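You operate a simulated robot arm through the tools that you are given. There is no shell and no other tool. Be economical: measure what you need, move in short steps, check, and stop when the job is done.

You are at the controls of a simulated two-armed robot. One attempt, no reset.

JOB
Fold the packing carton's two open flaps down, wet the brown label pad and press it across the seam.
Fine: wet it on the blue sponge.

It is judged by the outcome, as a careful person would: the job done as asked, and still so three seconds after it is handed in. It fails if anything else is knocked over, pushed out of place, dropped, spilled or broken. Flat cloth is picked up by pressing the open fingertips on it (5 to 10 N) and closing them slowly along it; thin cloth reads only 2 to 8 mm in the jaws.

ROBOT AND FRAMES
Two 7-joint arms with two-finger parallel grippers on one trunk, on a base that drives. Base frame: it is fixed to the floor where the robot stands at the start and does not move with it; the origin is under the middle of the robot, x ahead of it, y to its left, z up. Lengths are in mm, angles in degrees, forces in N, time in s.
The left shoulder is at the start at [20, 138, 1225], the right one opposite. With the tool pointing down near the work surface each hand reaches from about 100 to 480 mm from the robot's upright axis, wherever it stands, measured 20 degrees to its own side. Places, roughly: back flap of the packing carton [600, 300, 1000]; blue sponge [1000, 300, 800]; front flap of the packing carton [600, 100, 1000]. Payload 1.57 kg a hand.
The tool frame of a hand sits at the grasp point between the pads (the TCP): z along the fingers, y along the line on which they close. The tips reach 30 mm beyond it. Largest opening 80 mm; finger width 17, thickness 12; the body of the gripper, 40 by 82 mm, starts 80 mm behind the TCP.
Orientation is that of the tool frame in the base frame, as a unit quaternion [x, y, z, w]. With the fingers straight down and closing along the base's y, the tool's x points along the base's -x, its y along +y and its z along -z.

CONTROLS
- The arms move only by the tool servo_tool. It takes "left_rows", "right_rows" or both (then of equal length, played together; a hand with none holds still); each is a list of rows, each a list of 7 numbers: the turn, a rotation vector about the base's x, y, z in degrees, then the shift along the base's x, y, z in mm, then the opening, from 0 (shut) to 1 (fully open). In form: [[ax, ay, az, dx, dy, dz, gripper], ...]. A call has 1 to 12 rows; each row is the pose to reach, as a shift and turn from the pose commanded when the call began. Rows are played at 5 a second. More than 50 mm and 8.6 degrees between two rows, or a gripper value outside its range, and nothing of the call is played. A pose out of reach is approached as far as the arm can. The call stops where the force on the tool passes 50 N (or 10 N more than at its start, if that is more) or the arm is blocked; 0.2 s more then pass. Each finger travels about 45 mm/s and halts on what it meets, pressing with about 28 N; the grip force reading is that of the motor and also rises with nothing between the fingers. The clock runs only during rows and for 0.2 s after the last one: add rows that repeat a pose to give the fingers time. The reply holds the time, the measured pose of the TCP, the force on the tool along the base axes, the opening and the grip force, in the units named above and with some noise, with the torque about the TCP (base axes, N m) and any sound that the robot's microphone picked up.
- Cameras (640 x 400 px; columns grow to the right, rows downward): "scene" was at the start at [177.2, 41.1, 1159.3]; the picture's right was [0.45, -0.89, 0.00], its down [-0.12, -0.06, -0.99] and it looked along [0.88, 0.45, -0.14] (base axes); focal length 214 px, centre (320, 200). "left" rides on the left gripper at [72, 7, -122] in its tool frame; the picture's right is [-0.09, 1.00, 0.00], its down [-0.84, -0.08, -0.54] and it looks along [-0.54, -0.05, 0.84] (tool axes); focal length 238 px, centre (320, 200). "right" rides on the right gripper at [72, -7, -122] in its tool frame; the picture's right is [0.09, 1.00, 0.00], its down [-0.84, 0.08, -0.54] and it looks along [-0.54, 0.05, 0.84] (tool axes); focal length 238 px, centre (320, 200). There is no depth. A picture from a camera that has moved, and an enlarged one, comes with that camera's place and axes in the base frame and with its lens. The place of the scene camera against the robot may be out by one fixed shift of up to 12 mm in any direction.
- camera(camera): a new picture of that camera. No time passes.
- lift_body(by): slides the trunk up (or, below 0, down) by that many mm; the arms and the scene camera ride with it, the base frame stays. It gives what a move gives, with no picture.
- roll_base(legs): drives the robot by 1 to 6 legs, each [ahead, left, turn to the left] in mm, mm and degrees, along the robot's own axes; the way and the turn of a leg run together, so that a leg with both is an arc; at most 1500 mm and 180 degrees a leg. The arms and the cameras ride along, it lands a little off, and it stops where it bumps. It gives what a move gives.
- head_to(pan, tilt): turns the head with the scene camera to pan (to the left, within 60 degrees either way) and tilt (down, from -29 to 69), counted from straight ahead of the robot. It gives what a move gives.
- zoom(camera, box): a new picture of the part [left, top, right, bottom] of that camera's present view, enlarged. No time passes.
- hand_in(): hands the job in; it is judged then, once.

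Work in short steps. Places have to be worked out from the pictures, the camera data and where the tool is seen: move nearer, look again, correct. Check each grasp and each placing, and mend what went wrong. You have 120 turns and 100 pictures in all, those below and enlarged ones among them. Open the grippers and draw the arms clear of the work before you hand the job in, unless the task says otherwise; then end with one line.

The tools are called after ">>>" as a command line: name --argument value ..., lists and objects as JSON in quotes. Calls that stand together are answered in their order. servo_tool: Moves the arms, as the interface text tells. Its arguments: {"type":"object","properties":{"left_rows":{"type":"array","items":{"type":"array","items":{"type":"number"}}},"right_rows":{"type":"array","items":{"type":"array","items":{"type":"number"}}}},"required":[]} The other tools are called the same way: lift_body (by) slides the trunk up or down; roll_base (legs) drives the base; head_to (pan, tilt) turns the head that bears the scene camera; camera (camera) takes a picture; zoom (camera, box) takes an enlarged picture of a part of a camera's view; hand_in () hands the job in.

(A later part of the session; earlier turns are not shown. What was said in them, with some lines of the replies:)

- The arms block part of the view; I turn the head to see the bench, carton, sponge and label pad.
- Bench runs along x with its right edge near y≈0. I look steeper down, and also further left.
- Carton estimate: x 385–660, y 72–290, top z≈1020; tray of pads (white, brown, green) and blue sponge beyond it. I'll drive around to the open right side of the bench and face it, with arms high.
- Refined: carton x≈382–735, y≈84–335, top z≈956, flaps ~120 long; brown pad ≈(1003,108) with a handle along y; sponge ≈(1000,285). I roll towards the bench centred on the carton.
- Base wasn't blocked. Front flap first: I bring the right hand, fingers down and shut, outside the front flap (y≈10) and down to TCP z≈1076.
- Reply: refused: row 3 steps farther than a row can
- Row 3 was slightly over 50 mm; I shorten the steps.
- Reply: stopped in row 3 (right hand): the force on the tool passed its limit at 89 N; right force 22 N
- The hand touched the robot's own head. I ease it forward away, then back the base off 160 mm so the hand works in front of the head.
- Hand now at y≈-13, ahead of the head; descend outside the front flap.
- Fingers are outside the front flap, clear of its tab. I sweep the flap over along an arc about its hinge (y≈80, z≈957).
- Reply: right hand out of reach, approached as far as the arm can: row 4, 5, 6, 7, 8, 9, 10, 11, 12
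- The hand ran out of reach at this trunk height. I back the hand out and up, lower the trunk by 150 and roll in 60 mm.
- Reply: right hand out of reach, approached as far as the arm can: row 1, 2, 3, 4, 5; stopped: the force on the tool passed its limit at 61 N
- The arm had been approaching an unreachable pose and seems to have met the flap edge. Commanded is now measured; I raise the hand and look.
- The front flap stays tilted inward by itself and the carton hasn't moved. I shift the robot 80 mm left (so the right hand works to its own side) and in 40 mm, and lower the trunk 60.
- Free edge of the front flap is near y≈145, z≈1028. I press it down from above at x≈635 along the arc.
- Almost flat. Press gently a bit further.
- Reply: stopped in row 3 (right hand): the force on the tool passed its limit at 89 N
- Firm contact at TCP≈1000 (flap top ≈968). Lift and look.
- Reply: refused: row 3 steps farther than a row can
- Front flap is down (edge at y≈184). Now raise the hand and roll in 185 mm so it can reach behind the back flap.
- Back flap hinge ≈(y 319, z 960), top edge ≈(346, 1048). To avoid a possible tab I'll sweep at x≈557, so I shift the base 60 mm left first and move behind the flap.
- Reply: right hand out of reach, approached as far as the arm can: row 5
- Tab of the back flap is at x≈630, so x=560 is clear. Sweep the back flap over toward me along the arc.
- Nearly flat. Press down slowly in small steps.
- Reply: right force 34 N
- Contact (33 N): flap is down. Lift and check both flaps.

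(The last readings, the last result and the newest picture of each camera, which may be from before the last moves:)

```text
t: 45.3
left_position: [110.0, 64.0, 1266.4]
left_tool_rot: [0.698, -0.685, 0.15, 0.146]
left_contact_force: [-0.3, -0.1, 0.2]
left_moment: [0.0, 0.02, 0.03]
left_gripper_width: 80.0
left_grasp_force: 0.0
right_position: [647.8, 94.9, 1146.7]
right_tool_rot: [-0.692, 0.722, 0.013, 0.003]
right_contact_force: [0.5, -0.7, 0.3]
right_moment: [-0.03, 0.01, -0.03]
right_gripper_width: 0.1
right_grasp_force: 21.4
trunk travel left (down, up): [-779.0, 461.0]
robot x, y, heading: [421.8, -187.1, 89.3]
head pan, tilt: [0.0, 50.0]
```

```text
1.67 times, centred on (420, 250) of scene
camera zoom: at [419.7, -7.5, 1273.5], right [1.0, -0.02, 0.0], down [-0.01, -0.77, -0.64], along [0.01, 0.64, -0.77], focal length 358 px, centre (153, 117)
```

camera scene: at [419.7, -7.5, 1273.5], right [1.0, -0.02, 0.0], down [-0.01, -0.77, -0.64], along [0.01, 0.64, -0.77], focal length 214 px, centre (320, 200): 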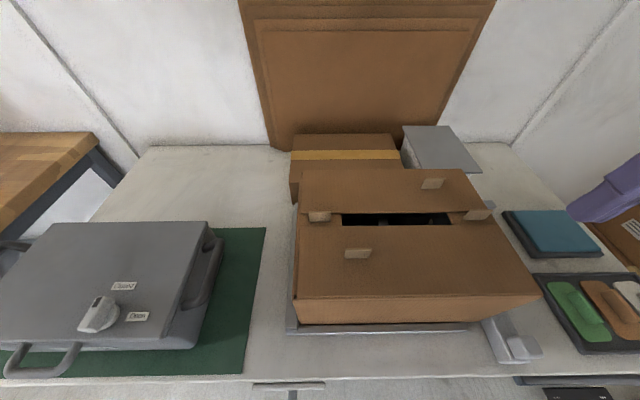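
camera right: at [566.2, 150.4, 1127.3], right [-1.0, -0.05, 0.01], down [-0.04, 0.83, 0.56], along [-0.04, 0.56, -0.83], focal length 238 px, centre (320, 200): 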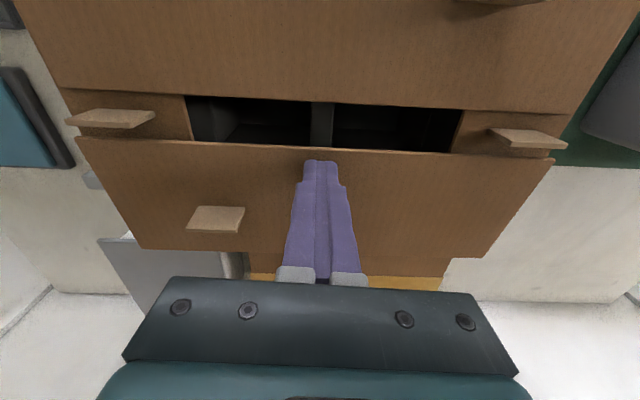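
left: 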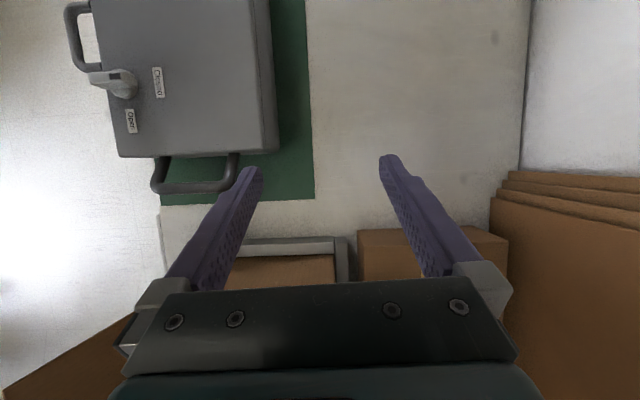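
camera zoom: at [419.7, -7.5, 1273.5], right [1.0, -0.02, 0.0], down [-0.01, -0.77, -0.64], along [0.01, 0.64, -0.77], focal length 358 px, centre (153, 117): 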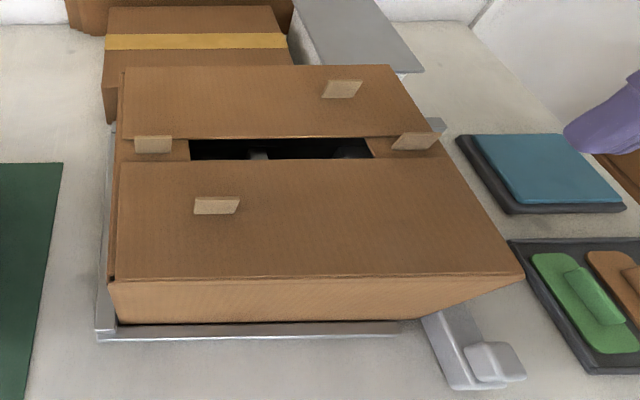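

Both flaps lie flat with a ~32 mm gap; label target ≈(555, 200). Next I roll right to the pad tray.

>>> roll_base --legs '[[0, -300, 0]]'

>>> head_to --pan -30 --tilt 40

>>> camera --camera "scene"

```text
t: 47.3
left_position: [395.2, 58.3, 1266.8]
left_tool_rot: [0.699, -0.683, 0.15, 0.146]
left_contact_force: [-0.9, 1.0, 0.7]
left_moment: [-0.03, -0.01, -0.01]
left_gripper_width: 80.1
left_grasp_force: 0.1
right_position: [933.1, 91.7, 1145.9]
right_tool_rot: [-0.695, 0.719, 0.014, 0.002]
right_contact_force: [-0.5, 0.0, -0.3]
right_moment: [-0.01, 0.0, -0.06]
right_gripper_width: 0.0
right_grasp_force: 21.0
trunk travel left (down, up): [-779.0, 461.0]
robot x, y, heading: [710.5, -188.1, 89.5]
head pan, tilt: [0.0, 50.0]
```

```text
t: 48.2
left_position: [394.5, 59.0, 1266.6]
left_tool_rot: [0.699, -0.683, 0.15, 0.147]
left_contact_force: [-0.5, 0.0, 0.2]
left_moment: [-0.02, -0.03, 0.02]
left_gripper_width: 80.0
left_grasp_force: 0.0
right_position: [932.7, 92.4, 1146.5]
right_tool_rot: [-0.695, 0.719, 0.013, 0.003]
right_contact_force: [0.2, 0.0, 0.0]
right_moment: [-0.02, -0.01, 0.0]
right_gripper_width: 0.2
right_grasp_force: 21.6
trunk travel left (down, up): [-779.0, 461.0]
robot x, y, heading: [709.1, -187.3, 89.1]
head pan, tilt: [-30.0, 40.0]
```

```text
67 pictures are left
camera scene: at [747.4, -15.3, 1287.7], right [0.86, -0.51, 0.0], down [-0.33, -0.55, -0.77], along [0.39, 0.66, -0.64], focal length 214 px, centre (320, 200)
```

scene: 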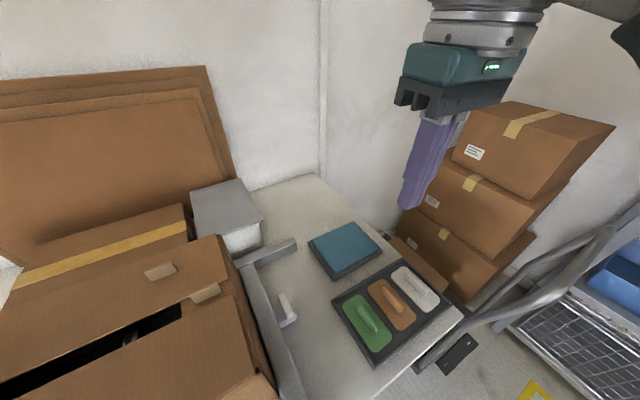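

Stack of boxes is some way beyond the bench end. I roll another 100 mm right, so the pad is ~30° to the right hand's side, and turn the head back.

>>> roll_base --legs '[[0, -100, 0]]'

>>> camera --camera "right"

>>> camera --camera "scene"

```text
t: 49.4
left_position: [495.3, 57.0, 1266.9]
left_tool_rot: [0.699, -0.684, 0.151, 0.146]
left_contact_force: [0.3, -0.5, 0.1]
left_moment: [-0.01, -0.03, -0.02]
left_gripper_width: 79.9
left_grasp_force: 0.0
right_position: [1033.8, 92.2, 1146.1]
right_tool_rot: [-0.695, 0.719, 0.015, 0.002]
right_contact_force: [-0.6, -0.2, -0.4]
right_moment: [0.01, 0.01, 0.02]
right_gripper_width: 0.0
right_grasp_force: 21.1
trunk travel left (down, up): [-779.0, 461.0]
robot x, y, heading: [811.3, -190.7, 89.3]
head pan, tilt: [-30.0, 40.0]
```

```text
66 pictures are left
camera right: at [1038.7, 16.0, 1265.7], right [-1.0, -0.06, 0.01], down [-0.04, 0.83, 0.56], along [-0.05, 0.56, -0.83], focal length 238 px, centre (320, 200)
```

right: 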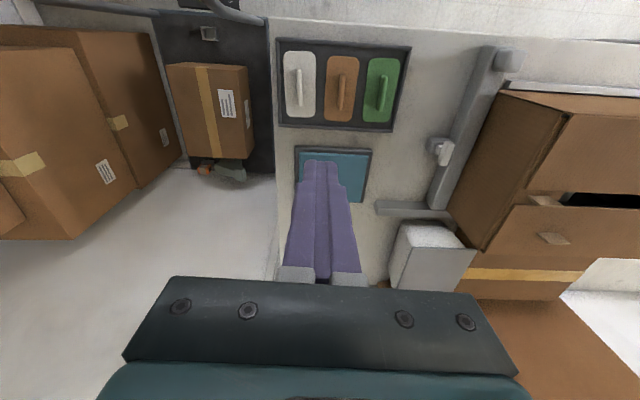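

```text
65 pictures are left
camera scene: at [848.1, -16.3, 1287.7], right [0.86, -0.51, 0.0], down [-0.33, -0.55, -0.77], along [0.39, 0.66, -0.64], focal length 214 px, centre (320, 200)
```

scene: 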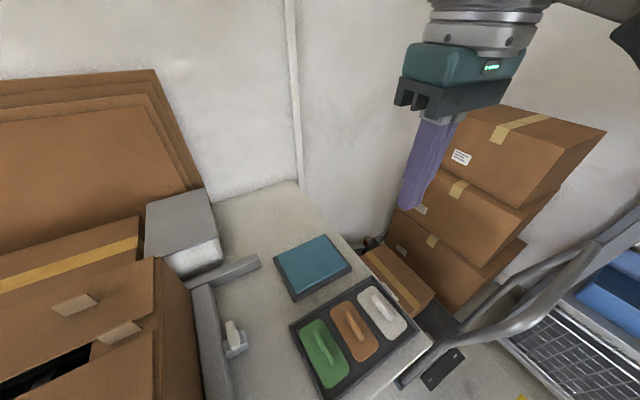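

Brown handle seen near (990, 86). Lower the trunk 90 to the original height and bring the right hand over it, fingers opening.

>>> lift_body --by -90

>>> servo_tool --right_rows '[[0, 0, 0, -22, -3, -35, 0.3], [0, 0, 0, -44, -5, -75, 0.55], [0, 0, 0, -44, -5, -115, 0.55], [0, 0, 0, -44, -5, -130, 0.55]]'

>>> camera --camera "right"

```text
t: 50.6
left_position: [496.0, 56.3, 1176.6]
left_tool_rot: [0.699, -0.684, 0.149, 0.146]
left_contact_force: [0.6, 0.1, 0.7]
left_moment: [-0.03, 0.01, -0.04]
left_gripper_width: 79.9
left_grasp_force: 0.1
right_position: [1033.0, 92.5, 1057.3]
right_tool_rot: [-0.695, 0.719, 0.014, 0.003]
right_contact_force: [-0.7, 0.1, -0.2]
right_moment: [0.02, 0.02, 0.01]
right_gripper_width: 0.1
right_grasp_force: 21.2
trunk travel left (down, up): [-689.0, 551.0]
robot x, y, heading: [809.7, -184.4, 89.5]
head pan, tilt: [-30.0, 40.0]
```

```text
t: 51.6
left_position: [495.3, 56.3, 1176.0]
left_tool_rot: [0.699, -0.684, 0.151, 0.146]
left_contact_force: [-0.4, 1.1, -1.0]
left_moment: [-0.01, 0.04, 0.0]
left_gripper_width: 80.0
left_grasp_force: 0.1
right_position: [984.8, 87.4, 925.5]
right_tool_rot: [-0.695, 0.719, 0.012, 0.003]
right_contact_force: [0.2, 0.3, -0.2]
right_moment: [-0.02, 0.02, 0.01]
right_gripper_width: 44.1
right_grasp_force: 0.1
trunk travel left (down, up): [-689.0, 551.0]
robot x, y, heading: [809.6, -186.3, 89.6]
head pan, tilt: [-30.0, 40.0]
```

```text
64 pictures are left
camera right: at [991.0, 12.0, 1044.7], right [-1.0, -0.06, 0.01], down [-0.04, 0.83, 0.56], along [-0.05, 0.56, -0.83], focal length 238 px, centre (320, 200)
```

right: 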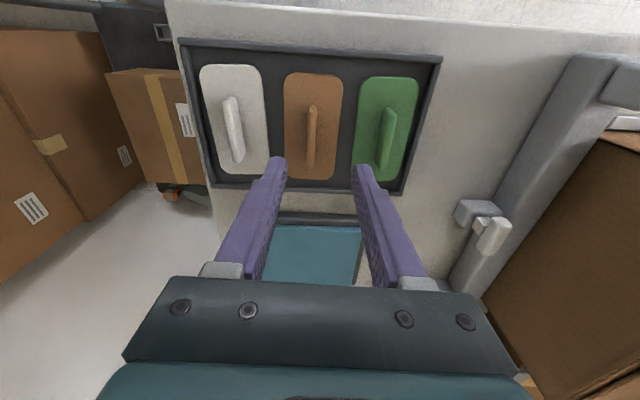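

Handle centre ≈(991, 92). Align and descend to TCP 855 to check.

>>> servo_tool --right_rows '[[0, 0, 0, 3, 3, -25, 0.55], [0, 0, 0, 6, 5, -50, 0.55], [0, 0, 0, 6, 5, -70, 0.55]]'

>>> camera --camera "right"

>>> head_to --pan -35 --tilt 50

>>> camera --camera "scene"

```text
t: 52.4
left_position: [495.2, 57.9, 1176.7]
left_tool_rot: [0.699, -0.684, 0.151, 0.146]
left_contact_force: [0.1, 0.1, 0.1]
left_moment: [0.03, -0.04, 0.0]
left_gripper_width: 80.0
left_grasp_force: 0.0
right_position: [997.2, 92.2, 855.3]
right_tool_rot: [-0.696, 0.718, 0.013, 0.003]
right_contact_force: [0.6, -0.4, -0.1]
right_moment: [0.02, 0.03, 0.0]
right_gripper_width: 44.1
right_grasp_force: 0.0
trunk travel left (down, up): [-689.0, 551.0]
robot x, y, heading: [808.9, -188.9, 89.3]
head pan, tilt: [-30.0, 40.0]
```

```text
63 pictures are left
camera right: at [1002.2, 16.5, 974.7], right [-1.0, -0.06, 0.01], down [-0.04, 0.83, 0.56], along [-0.05, 0.56, -0.83], focal length 238 px, centre (320, 200)
```

right: 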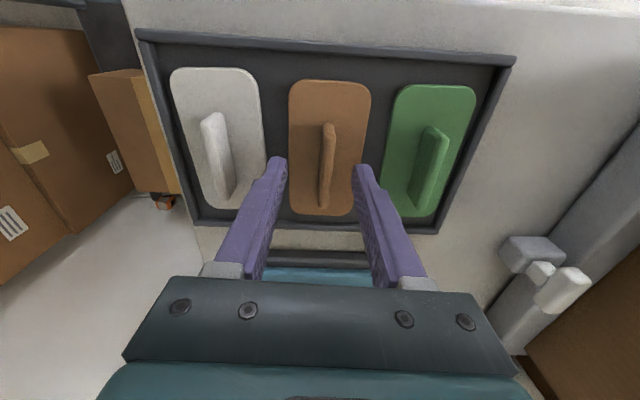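

```text
t: 53.2
left_position: [495.7, 57.2, 1175.9]
left_tool_rot: [0.699, -0.684, 0.15, 0.146]
left_contact_force: [0.9, 0.4, -1.1]
left_moment: [0.02, -0.04, -0.01]
left_gripper_width: 80.0
left_grasp_force: 0.0
right_position: [996.1, 91.8, 854.9]
right_tool_rot: [-0.695, 0.719, 0.014, 0.002]
right_contact_force: [1.0, -0.1, 0.3]
right_moment: [0.0, 0.01, -0.02]
right_gripper_width: 43.9
right_grasp_force: 0.0
trunk travel left (down, up): [-689.0, 551.0]
robot x, y, heading: [811.4, -184.9, 89.6]
head pan, tilt: [-35.0, 50.0]
```

```text
62 pictures are left
camera scene: at [849.7, -26.8, 1183.6], right [0.81, -0.58, 0.0], down [-0.45, -0.62, -0.64], along [0.37, 0.52, -0.77], focal length 214 px, centre (320, 200)
```

scene: 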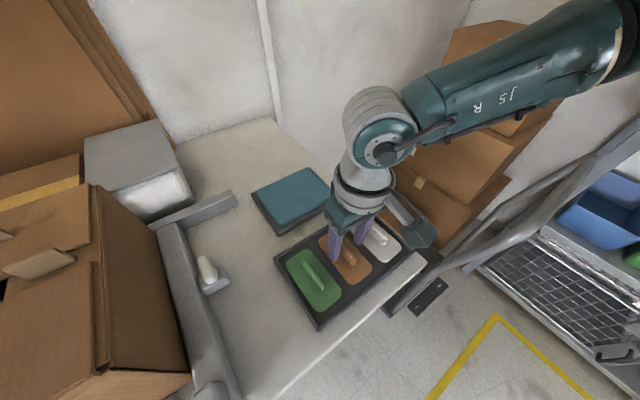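

Handle x≈990; the pad top may be ~810. I shift x by −6 and descend slowly, watching force.

>>> servo_tool --right_rows '[[0, 0, 0, -6, -2, 0, 0.55], [0, 0, 0, -6, -2, -5, 0.55], [0, 0, 0, -6, -2, -10, 0.55], [0, 0, 0, -6, -2, -10, 0.55]]'

>>> camera --camera "right"

>>> zoom --camera "scene" --box '[270, 190, 420, 310]'

```text
t: 54.2
left_position: [495.9, 56.4, 1174.9]
left_tool_rot: [0.699, -0.684, 0.15, 0.146]
left_contact_force: [0.0, 0.4, 0.7]
left_moment: [-0.01, -0.03, -0.03]
left_gripper_width: 79.9
left_grasp_force: 0.1
right_position: [989.5, 89.7, 846.3]
right_tool_rot: [-0.695, 0.719, 0.014, 0.003]
right_contact_force: [0.1, -0.3, -0.8]
right_moment: [-0.02, 0.0, -0.02]
right_gripper_width: 44.1
right_grasp_force: 0.1
trunk travel left (down, up): [-689.0, 551.0]
robot x, y, heading: [807.2, -186.6, 89.5]
head pan, tilt: [-35.0, 50.0]
```

```text
61 pictures are left
camera right: at [994.8, 13.7, 965.1], right [-1.0, -0.06, 0.01], down [-0.04, 0.83, 0.56], along [-0.05, 0.56, -0.83], focal length 238 px, centre (320, 200)
```

right: 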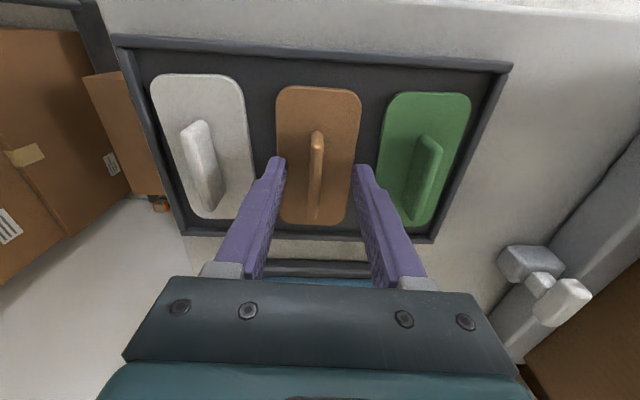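

```text
3.33 times, centred on (345, 250) of scene
camera zoom: at [849.7, -26.9, 1183.5], right [0.81, -0.58, 0.0], down [-0.45, -0.62, -0.64], along [0.37, 0.52, -0.77], focal length 715 px, centre (237, 33)
```

zoom: 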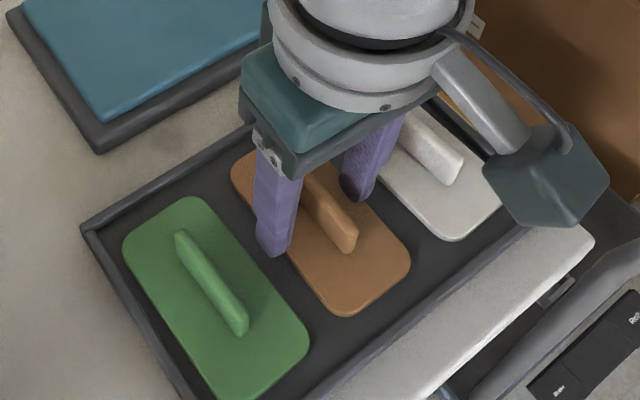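

Well centred on the handle. Continue down in small steps.

>>> servo_tool --right_rows '[[0, 0, 0, 0, 0, -4, 0.55], [0, 0, 0, 0, 0, -8, 0.55], [0, 0, 0, 0, 0, -11, 0.55], [0, 0, 0, 0, 0, -14, 0.55], [0, 0, 0, 0, 0, -16, 0.55], [0, 0, 0, 0, 0, -16, 0.55]]'

>>> camera --camera "right"

>>> zoom --camera "scene" --box '[270, 190, 420, 310]'

```text
t: 54.8
left_position: [497.0, 56.5, 1175.8]
left_tool_rot: [0.699, -0.684, 0.15, 0.146]
left_contact_force: [-1.0, -0.5, 0.7]
left_moment: [-0.01, 0.01, -0.01]
left_gripper_width: 79.9
left_grasp_force: 0.0
right_position: [990.0, 90.3, 843.7]
right_tool_rot: [-0.695, 0.719, 0.015, 0.001]
right_contact_force: [1.9, -9.0, 33.3]
right_moment: [-0.45, -0.77, -0.12]
right_gripper_width: 44.1
right_grasp_force: 0.3
trunk travel left (down, up): [-689.0, 551.0]
robot x, y, heading: [810.4, -190.2, 89.5]
head pan, tilt: [-35.0, 50.0]
stopped in row 3 (right hand): the force on the tool passed its limit at 58 N (the readings are from after the stop); the commanded pose is now the measured one
```

```text
59 pictures are left
camera right: at [995.1, 14.8, 962.2], right [-1.0, -0.06, 0.02], down [-0.04, 0.83, 0.56], along [-0.05, 0.56, -0.83], focal length 238 px, centre (320, 200)
```

right: 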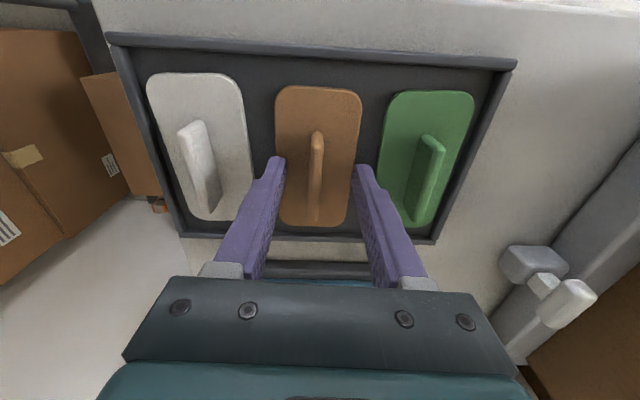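

```text
3.33 times, centred on (345, 250) of scene
camera zoom: at [851.2, -27.3, 1184.0], right [0.81, -0.58, 0.0], down [-0.44, -0.62, -0.64], along [0.38, 0.52, -0.77], focal length 715 px, centre (237, 33)
```

zoom: 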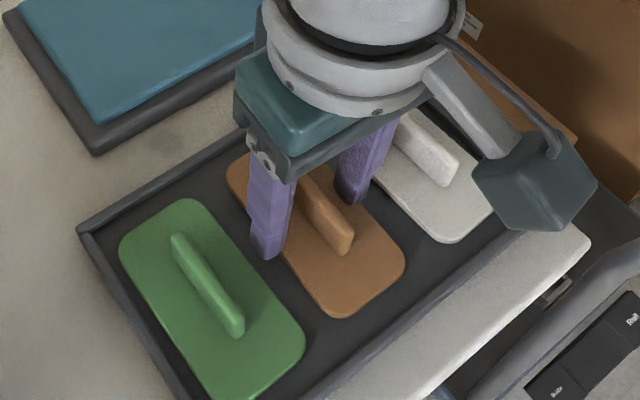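

Tips reached the pad/tray surface (tip z≈811). Raise 3 mm and close on the handle.

>>> servo_tool --right_rows '[[0, 0, 0, 0, 0, 3, 0.55], [0, 0, 0, 0, 0, 3, 0.3], [0, 0, 0, 0, 0, 3, 0.15], [0, 0, 0, 0, 0, 3, 0.0], [0, 0, 0, 0, 0, 3, 0.0], [0, 0, 0, 0, 0, 3, 0.0]]'

>>> camera --camera "right"

```text
t: 56.2
left_position: [495.7, 56.7, 1176.1]
left_tool_rot: [0.699, -0.684, 0.15, 0.146]
left_contact_force: [-0.1, 0.4, -0.5]
left_moment: [-0.04, 0.0, 0.03]
left_gripper_width: 80.1
left_grasp_force: 0.2
right_position: [987.0, 89.6, 844.2]
right_tool_rot: [-0.695, 0.719, 0.015, 0.001]
right_contact_force: [-0.6, 0.1, 2.4]
right_moment: [-0.02, -0.01, 0.02]
right_gripper_width: 6.3
right_grasp_force: 26.4
trunk travel left (down, up): [-689.0, 551.0]
robot x, y, heading: [810.9, -187.5, 89.4]
head pan, tilt: [-35.0, 50.0]
```

```text
57 pictures are left
camera right: at [992.9, 14.5, 964.0], right [-1.0, -0.06, 0.02], down [-0.04, 0.83, 0.56], along [-0.05, 0.56, -0.83], focal length 238 px, centre (320, 200)
```

right: 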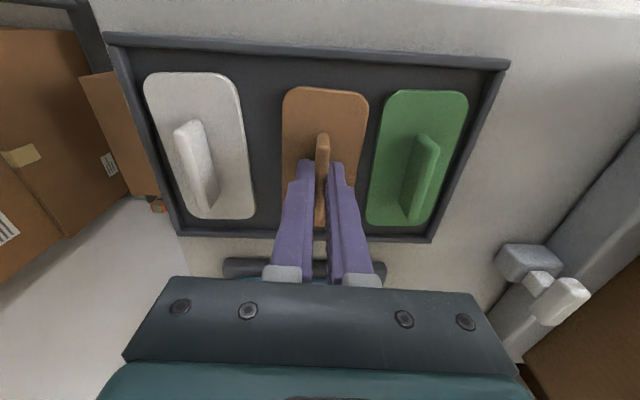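

Handle gripped. Lift 80 mm and check.

>>> servo_tool --right_rows '[[0, 0, 0, 0, 0, 10, 0], [0, 0, 0, 0, 0, 25, 0], [0, 0, 0, 0, 0, 50, 0], [0, 0, 0, 0, 0, 85, 0]]'

>>> roll_base --legs '[[110, 0, 0]]'

>>> camera --camera "right"

>>> camera --camera "scene"

```text
t: 57.2
left_position: [494.5, 56.9, 1176.4]
left_tool_rot: [0.699, -0.684, 0.15, 0.145]
left_contact_force: [0.5, -0.8, 0.0]
left_moment: [-0.01, -0.02, 0.01]
left_gripper_width: 80.0
left_grasp_force: 0.1
right_position: [986.7, 89.9, 927.3]
right_tool_rot: [-0.695, 0.719, 0.014, 0.001]
right_contact_force: [0.3, 0.7, -0.3]
right_moment: [0.02, 0.02, -0.03]
right_gripper_width: 6.4
right_grasp_force: 26.4
trunk travel left (down, up): [-689.0, 551.0]
robot x, y, heading: [810.6, -188.0, 89.6]
head pan, tilt: [-35.0, 50.0]
```

```text
t: 58.4
left_position: [495.8, 167.1, 1177.2]
left_tool_rot: [0.699, -0.684, 0.15, 0.146]
left_contact_force: [0.1, 0.1, 0.0]
left_moment: [0.01, 0.02, -0.03]
left_gripper_width: 80.0
left_grasp_force: 0.0
right_position: [986.8, 200.1, 926.7]
right_tool_rot: [-0.696, 0.718, 0.015, 0.001]
right_contact_force: [-0.4, 0.2, 0.0]
right_moment: [0.0, 0.0, 0.01]
right_gripper_width: 6.5
right_grasp_force: 26.3
trunk travel left (down, up): [-689.0, 551.0]
robot x, y, heading: [807.3, -81.6, 89.6]
head pan, tilt: [-35.0, 50.0]
```

```text
56 pictures are left
camera right: at [993.0, 124.3, 1045.7], right [-1.0, -0.06, 0.02], down [-0.04, 0.83, 0.56], along [-0.05, 0.56, -0.83], focal length 238 px, centre (320, 200)
```

right: 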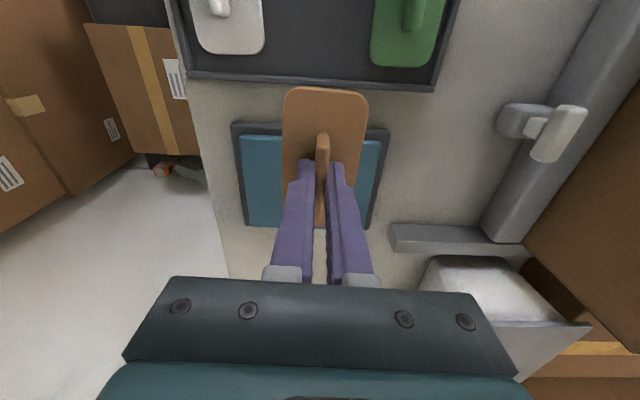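

```text
55 pictures are left
camera scene: at [850.8, 82.5, 1183.5], right [0.81, -0.58, 0.0], down [-0.45, -0.62, -0.64], along [0.37, 0.52, -0.77], focal length 214 px, centre (320, 200)
```

scene: 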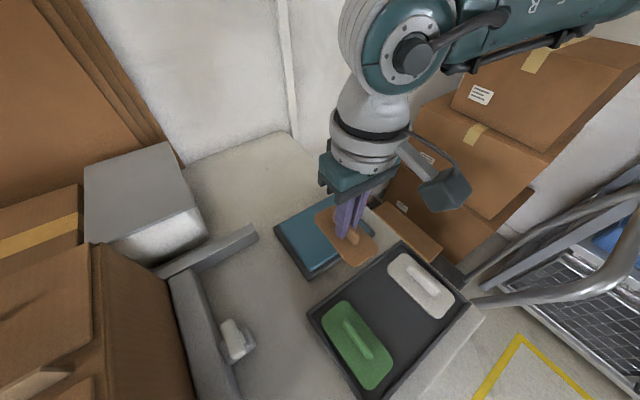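

Pad held level; sponge centre ≈(993, 264). Move over it and down to TCP 885.

>>> servo_tool --right_rows '[[0, 0, 0, 3, 30, 0, 0], [0, 0, 0, 6, 62, 0, 0], [0, 0, 0, 6, 63, -25, 0], [0, 0, 0, 6, 63, -42, 0], [0, 0, 0, 6, 63, -42, 0]]'

>>> camera --camera "right"

>>> zoom --camera "scene" --box '[250, 130, 450, 300]'

```text
t: 59.6
left_position: [495.8, 166.3, 1177.2]
left_tool_rot: [0.7, -0.683, 0.152, 0.145]
left_contact_force: [-0.2, -0.3, 0.4]
left_moment: [0.01, 0.0, -0.01]
left_gripper_width: 79.9
left_grasp_force: 0.0
right_position: [993.5, 265.9, 885.3]
right_tool_rot: [-0.695, 0.718, 0.016, 0.001]
right_contact_force: [0.0, -0.4, -0.3]
right_moment: [-0.03, 0.0, -0.02]
right_gripper_width: 6.2
right_grasp_force: 26.3
trunk travel left (down, up): [-689.0, 551.0]
robot x, y, heading: [811.1, -82.4, 89.5]
head pan, tilt: [-35.0, 50.0]
```

```text
54 pictures are left
camera right: at [999.7, 188.2, 1004.2], right [-1.0, -0.06, 0.02], down [-0.04, 0.83, 0.56], along [-0.05, 0.56, -0.83], focal length 238 px, centre (320, 200)
```

right: 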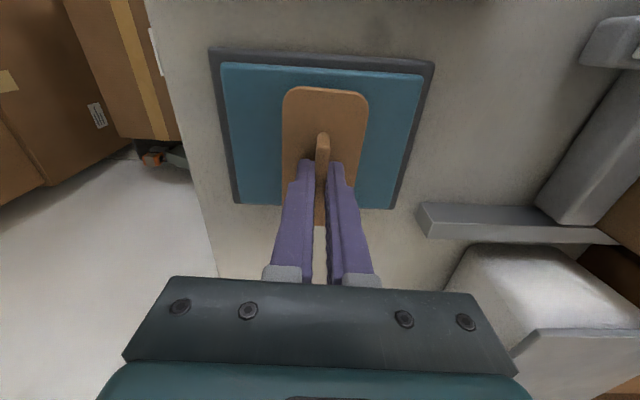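

```text
2.35 times, centred on (350, 215) of scene
camera zoom: at [850.8, 82.5, 1183.5], right [0.81, -0.58, 0.0], down [-0.45, -0.62, -0.64], along [0.37, 0.52, -0.77], focal length 505 px, centre (249, 165)
```

zoom: 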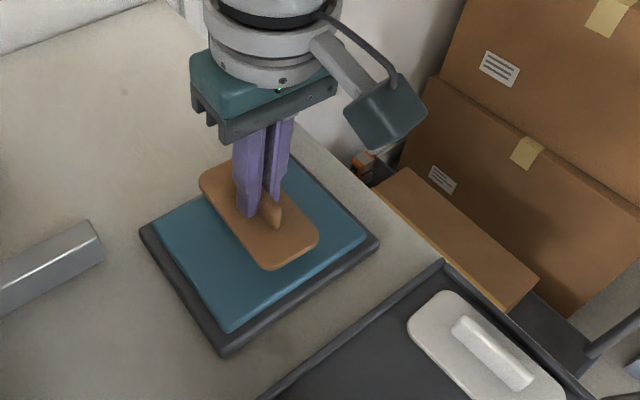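

Well over the sponge. Descend in small steps until contact.

>>> servo_tool --right_rows '[[0, 0, 0, 0, 0, -6, 0], [0, 0, 0, 0, 0, -12, 0], [0, 0, 0, 0, 0, -17, 0], [0, 0, 0, 0, 0, -21, 0], [0, 0, 0, 0, 0, -24, 0]]'

```text
t: 60.8
left_position: [496.8, 165.4, 1176.9]
left_tool_rot: [0.699, -0.683, 0.15, 0.146]
left_contact_force: [0.3, -1.4, 0.1]
left_moment: [0.02, -0.02, 0.01]
left_gripper_width: 80.1
left_grasp_force: 0.0
right_position: [991.6, 263.6, 862.3]
right_tool_rot: [-0.695, 0.719, 0.017, 0.002]
right_contact_force: [-2.6, -7.3, 26.7]
right_moment: [-0.23, -0.35, 0.0]
right_gripper_width: 6.7
right_grasp_force: 26.0
trunk travel left (down, up): [-689.0, 551.0]
robot x, y, heading: [808.7, -78.9, 89.3]
head pan, tilt: [-35.0, 50.0]
```

Pressing with ~27 N on the sponge. Hold about 2 s to soak, then lift.

>>> servo_tool --right_rows '[[0, 0, 0, 0, 0, 0, 0], [0, 0, 0, 0, 0, 0, 0], [0, 0, 0, 0, 0, 0, 0], [0, 0, 0, 0, 0, 0, 0], [0, 0, 0, 0, 0, 0, 0], [0, 0, 0, 0, 0, 0, 0], [0, 0, 0, 0, 0, 0, 0], [0, 0, 0, 0, 0, 0, 0], [0, 0, 0, 0, 0, 0, 0], [0, 0, 0, 0, 0, 0, 0]]'

>>> servo_tool --right_rows '[[0, 0, 0, 0, 0, 8, 0], [0, 0, 0, 0, 0, 20, 0], [0, 0, 0, 0, 0, 50, 0], [0, 0, 0, 0, 0, 95, 0], [0, 0, 0, 0, 0, 140, 0]]'

>>> camera --camera "right"

>>> camera --camera "scene"

```text
t: 63.0
left_position: [496.5, 167.1, 1176.1]
left_tool_rot: [0.699, -0.684, 0.15, 0.145]
left_contact_force: [0.8, 0.6, -0.7]
left_moment: [0.01, 0.04, -0.02]
left_gripper_width: 80.0
left_grasp_force: 0.0
right_position: [993.3, 265.6, 860.9]
right_tool_rot: [-0.695, 0.719, 0.016, 0.002]
right_contact_force: [-2.3, -0.2, 30.6]
right_moment: [-0.15, -0.35, -0.03]
right_gripper_width: 6.5
right_grasp_force: 26.7
trunk travel left (down, up): [-689.0, 551.0]
robot x, y, heading: [811.9, -75.8, 89.5]
head pan, tilt: [-35.0, 50.0]
```

```text
t: 64.2
left_position: [496.1, 166.5, 1175.9]
left_tool_rot: [0.699, -0.684, 0.15, 0.146]
left_contact_force: [0.8, 1.0, 0.0]
left_moment: [-0.05, 0.02, 0.01]
left_gripper_width: 79.8
left_grasp_force: 0.0
right_position: [994.2, 260.3, 1001.5]
right_tool_rot: [-0.695, 0.719, 0.015, 0.001]
right_contact_force: [-0.3, 0.0, -0.3]
right_moment: [0.02, -0.02, 0.02]
right_gripper_width: 6.1
right_grasp_force: 26.4
trunk travel left (down, up): [-689.0, 551.0]
robot x, y, heading: [810.9, -80.4, 89.6]
head pan, tilt: [-35.0, 50.0]
```

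```text
52 pictures are left
camera right: at [998.9, 185.2, 1120.6], right [-1.0, -0.06, 0.02], down [-0.04, 0.83, 0.56], along [-0.05, 0.56, -0.83], focal length 238 px, centre (320, 200)
```

right: 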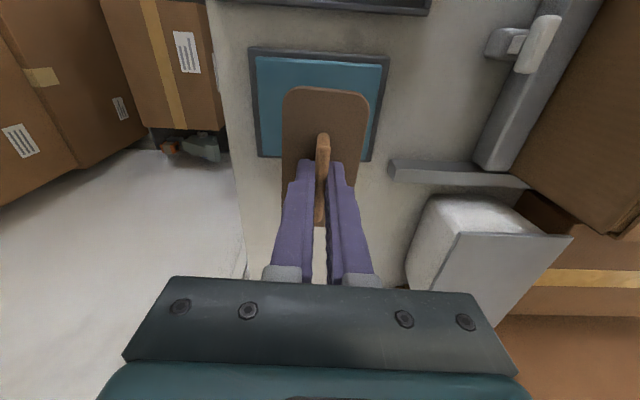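

```text
51 pictures are left
camera scene: at [850.8, 82.5, 1183.5], right [0.81, -0.58, 0.0], down [-0.45, -0.62, -0.64], along [0.37, 0.52, -0.77], focal length 214 px, centre (320, 200)
```

scene: 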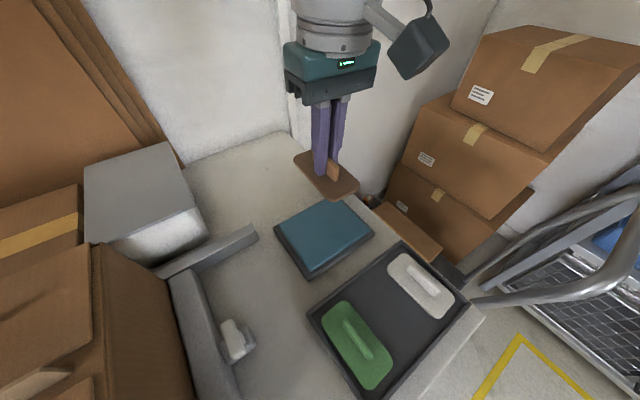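

The pad is darker: wet. Raise the trunk 100 and roll left 390 mm back to the carton.

>>> lift_body --by 100

>>> roll_base --legs '[[-45, 0, 0], [0, 400, 0]]'

>>> head_to --pan 0 --tilt 50

>>> camera --camera "right"

>>> camera --camera "scene"

```text
t: 65.5
left_position: [497.2, 165.7, 1276.8]
left_tool_rot: [0.699, -0.684, 0.151, 0.147]
left_contact_force: [-0.4, 0.3, -0.2]
left_moment: [-0.03, 0.04, 0.01]
left_gripper_width: 80.0
left_grasp_force: 0.1
right_position: [992.2, 260.6, 1101.1]
right_tool_rot: [-0.696, 0.718, 0.015, 0.0]
right_contact_force: [0.4, 0.0, 0.9]
right_moment: [0.0, 0.01, -0.04]
right_gripper_width: 6.2
right_grasp_force: 26.1
trunk travel left (down, up): [-789.0, 451.0]
robot x, y, heading: [810.5, -78.3, 89.5]
head pan, tilt: [-35.0, 50.0]
```

```text
t: 68.5
left_position: [93.3, 119.2, 1276.0]
left_tool_rot: [0.703, -0.68, 0.151, 0.146]
left_contact_force: [-0.4, -0.6, 1.1]
left_moment: [-0.02, 0.0, 0.03]
left_gripper_width: 80.0
left_grasp_force: 0.1
right_position: [587.8, 219.9, 1101.3]
right_tool_rot: [-0.698, 0.716, 0.016, 0.0]
right_contact_force: [-0.4, -0.5, -0.3]
right_moment: [0.04, -0.04, 0.0]
right_gripper_width: 6.0
right_grasp_force: 25.9
trunk travel left (down, up): [-789.0, 451.0]
robot x, y, heading: [411.1, -124.3, 90.0]
head pan, tilt: [-35.0, 50.0]
```

```text
t: 69.5
left_position: [92.7, 120.3, 1277.2]
left_tool_rot: [0.703, -0.679, 0.152, 0.145]
left_contact_force: [-0.6, -0.3, -0.4]
left_moment: [-0.01, 0.01, 0.03]
left_gripper_width: 80.2
left_grasp_force: 0.0
right_position: [588.5, 219.2, 1101.0]
right_tool_rot: [-0.698, 0.716, 0.016, 0.001]
right_contact_force: [1.2, -1.0, -0.1]
right_moment: [0.03, -0.01, 0.05]
right_gripper_width: 6.4
right_grasp_force: 26.7
trunk travel left (down, up): [-789.0, 451.0]
robot x, y, heading: [405.6, -121.9, 89.9]
head pan, tilt: [0.0, 50.0]
```

```text
50 pictures are left
camera right: at [595.1, 143.5, 1220.3], right [-1.0, -0.07, 0.02], down [-0.05, 0.83, 0.56], along [-0.05, 0.56, -0.83], focal length 238 px, centre (320, 200)
```

right: 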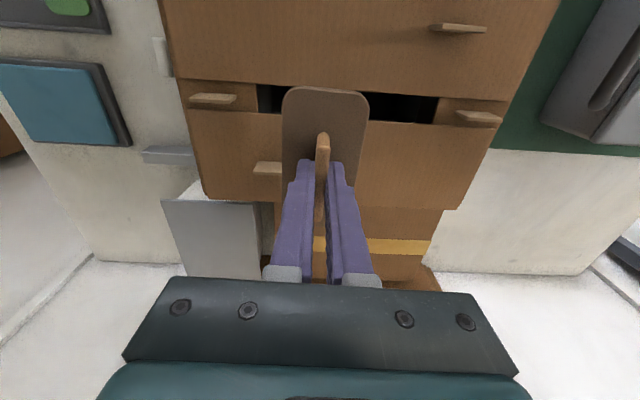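

```text
49 pictures are left
camera scene: at [404.0, 53.1, 1283.5], right [1.0, 0.0, 0.0], down [0.0, -0.77, -0.64], along [0.0, 0.64, -0.77], focal length 214 px, centre (320, 200)
```

scene: 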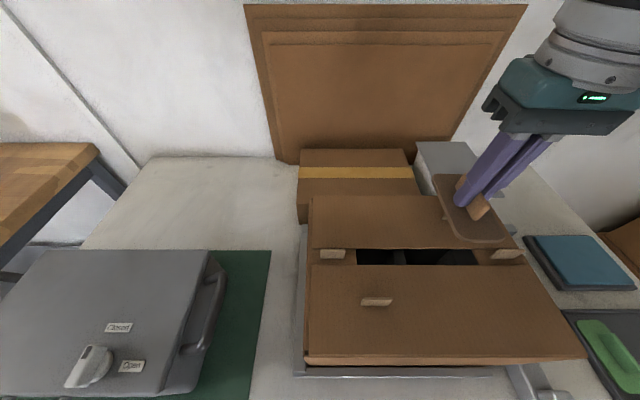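

Gap centre ≈(561, 196). Align the pad over it and descend to TCP 1035.

>>> servo_tool --right_rows '[[0, 0, 0, -14, -11, 0, 0], [0, 0, 0, -28, -22, -10, 0], [0, 0, 0, -28, -22, -40, 0], [0, 0, 0, -28, -22, -66, 0], [0, 0, 0, -28, -22, -66, 0]]'

>>> camera --camera "right"

>>> camera --camera "scene"

```text
t: 70.7
left_position: [92.3, 119.2, 1276.0]
left_tool_rot: [0.703, -0.68, 0.151, 0.144]
left_contact_force: [0.9, -0.3, -0.4]
left_moment: [0.04, 0.03, 0.02]
left_gripper_width: 79.9
left_grasp_force: 0.0
right_position: [559.5, 197.0, 1033.5]
right_tool_rot: [-0.699, 0.715, 0.016, 0.001]
right_contact_force: [0.0, 1.5, -0.3]
right_moment: [-0.02, 0.01, 0.02]
right_gripper_width: 6.2
right_grasp_force: 26.0
trunk travel left (down, up): [-789.0, 451.0]
robot x, y, heading: [406.8, -124.3, 90.2]
head pan, tilt: [0.0, 50.0]
```

```text
48 pictures are left
camera right: at [567.3, 121.5, 1153.1], right [-1.0, -0.07, 0.02], down [-0.05, 0.83, 0.56], along [-0.05, 0.56, -0.83], focal length 238 px, centre (320, 200)
```

right: 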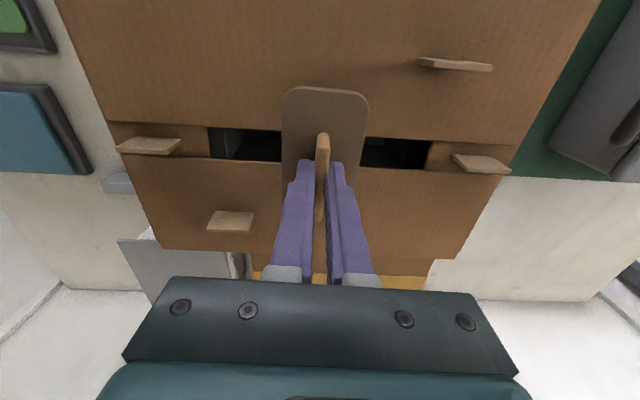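

```text
47 pictures are left
camera scene: at [403.9, 53.1, 1283.5], right [1.0, 0.0, 0.0], down [0.0, -0.77, -0.64], along [0.0, 0.64, -0.77], focal length 214 px, centre (320, 200)
```

scene: 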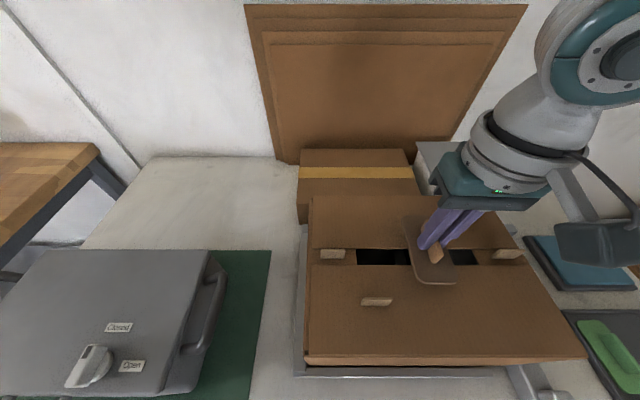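

Well aligned; shift −3 in y and lower in small steps until it presses.

>>> servo_tool --right_rows '[[0, 0, 0, 0, -3, -8, 0], [0, 0, 0, 0, -3, -14, 0], [0, 0, 0, 0, -3, -18, 0], [0, 0, 0, 0, -3, -21, 0], [0, 0, 0, 0, -3, -21, 0]]'

```text
t: 71.9
left_position: [93.7, 118.3, 1275.6]
left_tool_rot: [0.703, -0.68, 0.151, 0.144]
left_contact_force: [0.1, 0.1, 0.4]
left_moment: [0.01, -0.02, -0.02]
left_gripper_width: 79.6
left_grasp_force: 0.0
right_position: [559.0, 194.7, 1013.7]
right_tool_rot: [-0.698, 0.716, 0.015, 0.001]
right_contact_force: [0.1, 0.0, -0.1]
right_moment: [-0.01, -0.01, -0.02]
right_gripper_width: 6.0
right_grasp_force: 26.4
trunk travel left (down, up): [-789.0, 451.0]
robot x, y, heading: [408.5, -122.1, 90.1]
head pan, tilt: [0.0, 50.0]
```

>>> servo_tool --right_rows '[[0, 0, 0, 0, 0, -2, 0], [0, 0, 0, 0, 0, -4, 0], [0, 0, 0, 0, 0, -6, 0], [0, 0, 0, 0, 0, -7, 0], [0, 0, 0, 0, 0, -8, 0]]'

```text
t: 73.1
left_position: [92.9, 118.6, 1276.3]
left_tool_rot: [0.703, -0.68, 0.151, 0.145]
left_contact_force: [0.9, 0.6, -0.5]
left_moment: [0.0, 0.02, 0.01]
left_gripper_width: 80.2
left_grasp_force: 0.0
right_position: [560.0, 194.1, 1007.8]
right_tool_rot: [-0.699, 0.715, 0.015, 0.0]
right_contact_force: [0.2, -0.6, 6.0]
right_moment: [-0.05, -0.15, 0.02]
right_gripper_width: 6.5
right_grasp_force: 26.5
trunk travel left (down, up): [-789.0, 451.0]
robot x, y, heading: [408.3, -122.2, 90.0]
head pan, tilt: [0.0, 50.0]
```

Contact begins (6 N). Press on a few mm more and hold for ~1.5 s.

>>> servo_tool --right_rows '[[0, 0, 0, 0, 0, -2, 0], [0, 0, 0, 0, 0, -3, 0], [0, 0, 0, 0, 0, -3, 0], [0, 0, 0, 0, 0, -3, 0], [0, 0, 0, 0, 0, -3, 0], [0, 0, 0, 0, 0, -3, 0], [0, 0, 0, 0, 0, -3, 0], [0, 0, 0, 0, 0, -3, 0], [0, 0, 0, 0, 0, -3, 0], [0, 0, 0, 0, 0, -3, 0]]'

>>> zoom --camera "scene" --box '[300, 160, 560, 340]'

```text
t: 73.9
left_position: [93.5, 118.8, 1276.0]
left_tool_rot: [0.702, -0.68, 0.151, 0.145]
left_contact_force: [0.7, 0.1, 0.9]
left_moment: [0.01, 0.0, 0.03]
left_gripper_width: 79.7
left_grasp_force: 0.1
right_position: [559.4, 195.8, 1006.4]
right_tool_rot: [-0.698, 0.716, 0.017, 0.0]
right_contact_force: [3.1, -8.0, 26.5]
right_moment: [-0.43, -0.43, 0.01]
right_gripper_width: 6.5
right_grasp_force: 25.8
trunk travel left (down, up): [-789.0, 451.0]
robot x, y, heading: [412.0, -119.1, 90.0]
head pan, tilt: [0.0, 50.0]
stopped in row 4 (right hand): the force on the tool passed its limit at 52 N (the readings are from after the stop); the commanded pose is now the measured one
```

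```text
2.22 times, centred on (430, 250) of scene
camera zoom: at [405.0, 53.0, 1283.3], right [1.0, 0.0, 0.0], down [0.0, -0.77, -0.64], along [0.0, 0.64, -0.77], focal length 477 px, centre (76, 89)
```

zoom: 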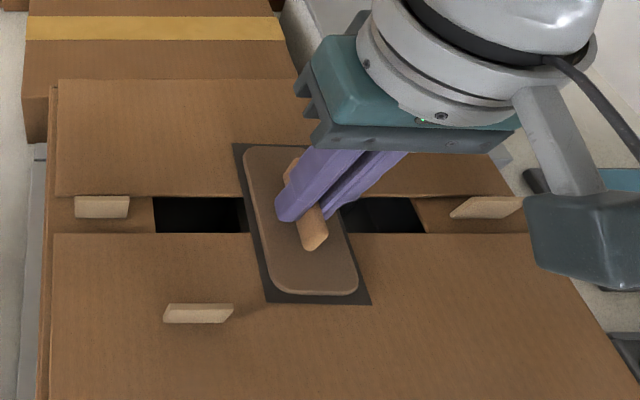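

A dark rectangular patch has appeared under the pad, bridging both flaps. Hold the pressure a little longer.

>>> servo_tool --right_rows '[[0, 0, 0, 0, 0, 0, 0], [0, 0, 0, 0, 0, 0, 0], [0, 0, 0, 0, 0, 0, 0], [0, 0, 0, 0, 0, 0, 0], [0, 0, 0, 0, 0, 0, 0], [0, 0, 0, 0, 0, 0, 0], [0, 0, 0, 0, 0, 0, 0], [0, 0, 0, 0, 0, 0, 0], [0, 0, 0, 0, 0, 0, 0], [0, 0, 0, 0, 0, 0, 0]]'

>>> zoom --camera "scene" --box '[380, 210, 480, 290]'

>>> camera --camera "right"

```text
t: 76.1
left_position: [94.7, 120.1, 1277.0]
left_tool_rot: [0.703, -0.679, 0.152, 0.145]
left_contact_force: [0.6, 0.2, -0.2]
left_moment: [0.01, 0.01, -0.02]
left_gripper_width: 80.0
left_grasp_force: 0.1
right_position: [561.8, 195.6, 1005.3]
right_tool_rot: [-0.699, 0.715, 0.017, 0.0]
right_contact_force: [0.6, -12.5, 48.2]
right_moment: [-0.49, -0.4, 0.04]
right_gripper_width: 6.2
right_grasp_force: 26.5
trunk travel left (down, up): [-789.0, 451.0]
robot x, y, heading: [410.2, -122.6, 90.0]
head pan, tilt: [0.0, 50.0]
```

```text
5.00 times, centred on (430, 250) of scene
camera zoom: at [405.0, 53.5, 1283.8], right [1.0, 0.0, 0.0], down [0.0, -0.77, -0.64], along [0.0, 0.64, -0.77], focal length 1072 px, centre (-230, -50)
```

zoom: 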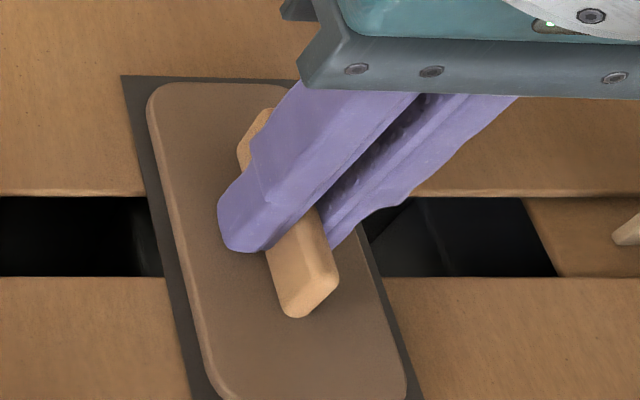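

```text
44 pictures are left
camera right: at [567.5, 119.6, 1124.4], right [-1.0, -0.07, 0.02], down [-0.05, 0.82, 0.56], along [-0.06, 0.56, -0.83], focal length 238 px, centre (320, 200)
```

right: 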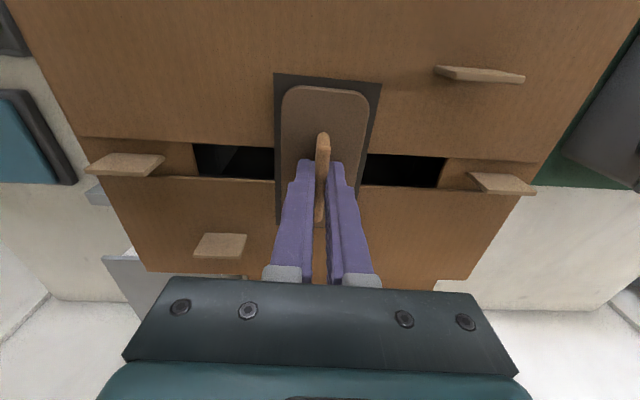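

Patch bridges the gap and is firmly pressed. Ease the pressure and open the fingers slightly.

>>> servo_tool --right_rows '[[0, 0, 0, 0, 0, 1, 0], [0, 0, 0, 0, 0, 2, 0.1], [0, 0, 0, 0, 0, 2, 0.25], [0, 0, 0, 0, 0, 2, 0.4], [0, 0, 0, 0, 0, 2, 0.4]]'

>>> servo_tool --right_rows '[[0, 0, 0, 0, 0, 15, 0.4], [0, 0, 0, 0, 0, 45, 0.4], [0, 0, 0, 0, 0, 90, 0.4], [0, 0, 0, 20, 0, 130, 0.4], [0, 0, 0, 60, 0, 150, 0.4]]'

>>> camera --camera "right"

>>> zoom --camera "scene" --box '[300, 160, 560, 340]'

```text
t: 77.3
left_position: [92.0, 119.7, 1278.0]
left_tool_rot: [0.703, -0.679, 0.151, 0.145]
left_contact_force: [0.1, 0.0, 0.0]
left_moment: [0.0, 0.0, -0.02]
left_gripper_width: 80.0
left_grasp_force: 0.1
right_position: [555.9, 196.0, 1007.0]
right_tool_rot: [-0.699, 0.715, 0.02, -0.001]
right_contact_force: [-9.6, -0.8, 18.4]
right_moment: [-0.11, 0.07, 0.0]
right_gripper_width: 23.0
right_grasp_force: 0.0
trunk travel left (down, up): [-789.0, 451.0]
robot x, y, heading: [408.3, -123.6, 90.0]
head pan, tilt: [0.0, 50.0]
```

```text
t: 78.5
left_position: [93.7, 119.2, 1276.2]
left_tool_rot: [0.702, -0.68, 0.151, 0.145]
left_contact_force: [-0.5, -0.4, 0.1]
left_moment: [0.0, -0.01, 0.02]
left_gripper_width: 79.9
left_grasp_force: 0.0
right_position: [618.8, 194.4, 1156.2]
right_tool_rot: [-0.699, 0.715, 0.018, 0.0]
right_contact_force: [-0.2, -0.8, -0.5]
right_moment: [0.01, -0.05, -0.04]
right_gripper_width: 32.0
right_grasp_force: 0.1
trunk travel left (down, up): [-789.0, 451.0]
robot x, y, heading: [408.5, -122.5, 90.1]
head pan, tilt: [0.0, 50.0]
```

```text
43 pictures are left
camera right: at [626.1, 119.1, 1275.4], right [-1.0, -0.07, 0.02], down [-0.05, 0.82, 0.56], along [-0.06, 0.56, -0.83], focal length 238 px, centre (320, 200)
```

right: 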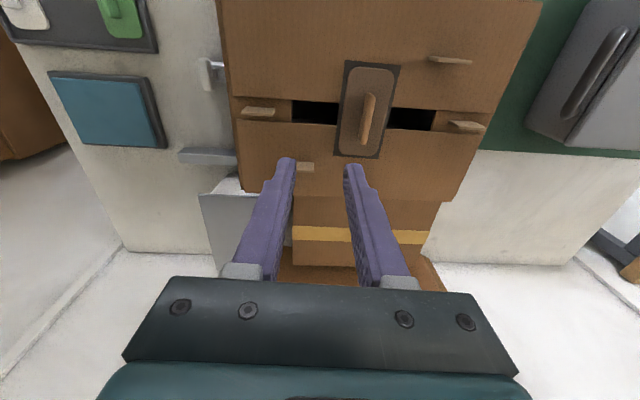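

```text
2.22 times, centred on (430, 250) of scene
camera zoom: at [403.9, 53.0, 1283.5], right [1.0, 0.0, 0.0], down [0.0, -0.77, -0.64], along [0.0, 0.64, -0.77], focal length 477 px, centre (76, 89)
```

zoom: 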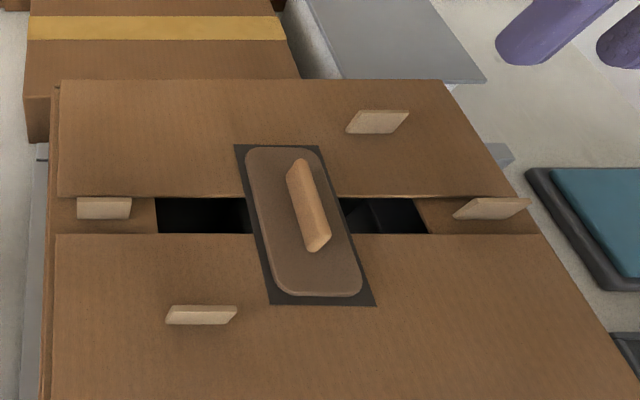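

The pad sits squarely across the seam, with both flaps flat. Open the gripper and back the robot away, then do a final check.

>>> servo_tool --right_rows '[[0, 0, 0, 20, 0, 20, 1], [0, 0, 0, 40, 0, 50, 1], [0, 0, 0, 40, 0, 50, 1]]'

>>> roll_base --legs '[[-280, 0, 0]]'

>>> camera --camera "scene"

>>> zoom --camera "scene" --box '[300, 120, 560, 290]'

```text
t: 79.3
left_position: [93.0, 120.0, 1276.4]
left_tool_rot: [0.703, -0.68, 0.151, 0.145]
left_contact_force: [-0.5, -0.7, -0.3]
left_moment: [0.04, 0.01, 0.02]
left_gripper_width: 79.8
left_grasp_force: 0.1
right_position: [659.7, 194.5, 1205.9]
right_tool_rot: [-0.699, 0.714, 0.017, -0.001]
right_contact_force: [0.1, 0.7, 0.3]
right_moment: [-0.01, -0.03, 0.0]
right_gripper_width: 80.2
right_grasp_force: 0.1
trunk travel left (down, up): [-789.0, 451.0]
robot x, y, heading: [406.7, -120.0, 89.8]
head pan, tilt: [0.0, 50.0]
```

```text
t: 81.3
left_position: [90.9, -164.7, 1276.5]
left_tool_rot: [0.708, -0.675, 0.152, 0.144]
left_contact_force: [-0.7, 0.2, 1.3]
left_moment: [-0.01, -0.01, 0.01]
left_gripper_width: 80.2
left_grasp_force: 0.1
right_position: [657.1, -81.9, 1206.2]
right_tool_rot: [-0.703, 0.711, 0.017, 0.001]
right_contact_force: [-0.3, -0.4, -1.1]
right_moment: [-0.01, -0.01, -0.04]
right_gripper_width: 80.3
right_grasp_force: 0.1
trunk travel left (down, up): [-789.0, 451.0]
robot x, y, heading: [412.6, -396.5, 90.5]
head pan, tilt: [0.0, 50.0]
```

```text
41 pictures are left
camera scene: at [403.5, -226.6, 1283.5], right [1.0, 0.01, 0.0], down [0.01, -0.77, -0.64], along [-0.01, 0.64, -0.77], focal length 214 px, centre (320, 200)
```

scene: 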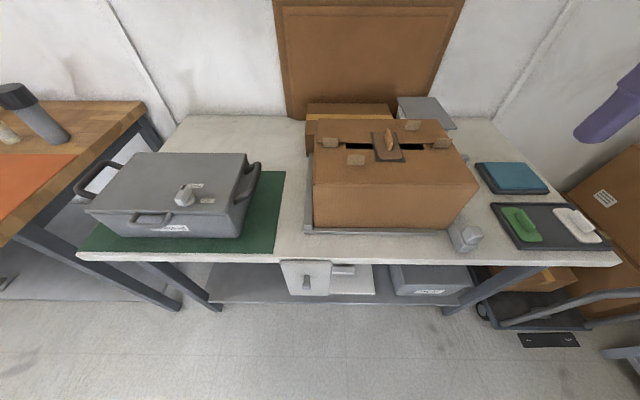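

```text
2.35 times, centred on (430, 205) of scene
camera zoom: at [403.5, -226.6, 1283.5], right [1.0, 0.01, 0.0], down [0.01, -0.77, -0.64], along [-0.01, 0.64, -0.77], focal length 505 px, centre (61, 188)
```

zoom: 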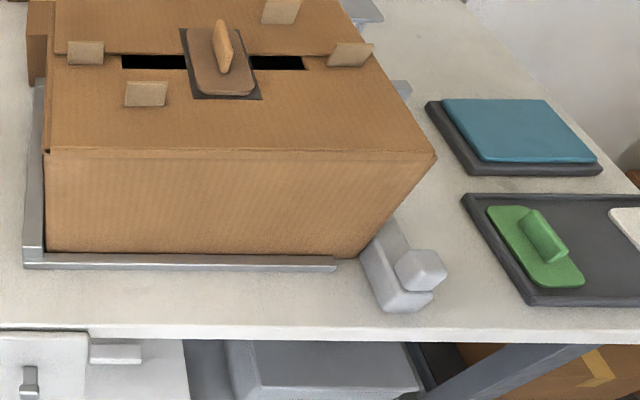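

Both flaps are flat, the wet pad lies across the seam and nothing else has moved. Arms are clear and grippers open, so I hand it in.

>>> hand_in

```text
The job is handed in.
```

The job is handed in: both carton flaps are folded flat, and the brown label pad, wetted on the blue sponge, is pressed across the seam and stayed put when I let go.
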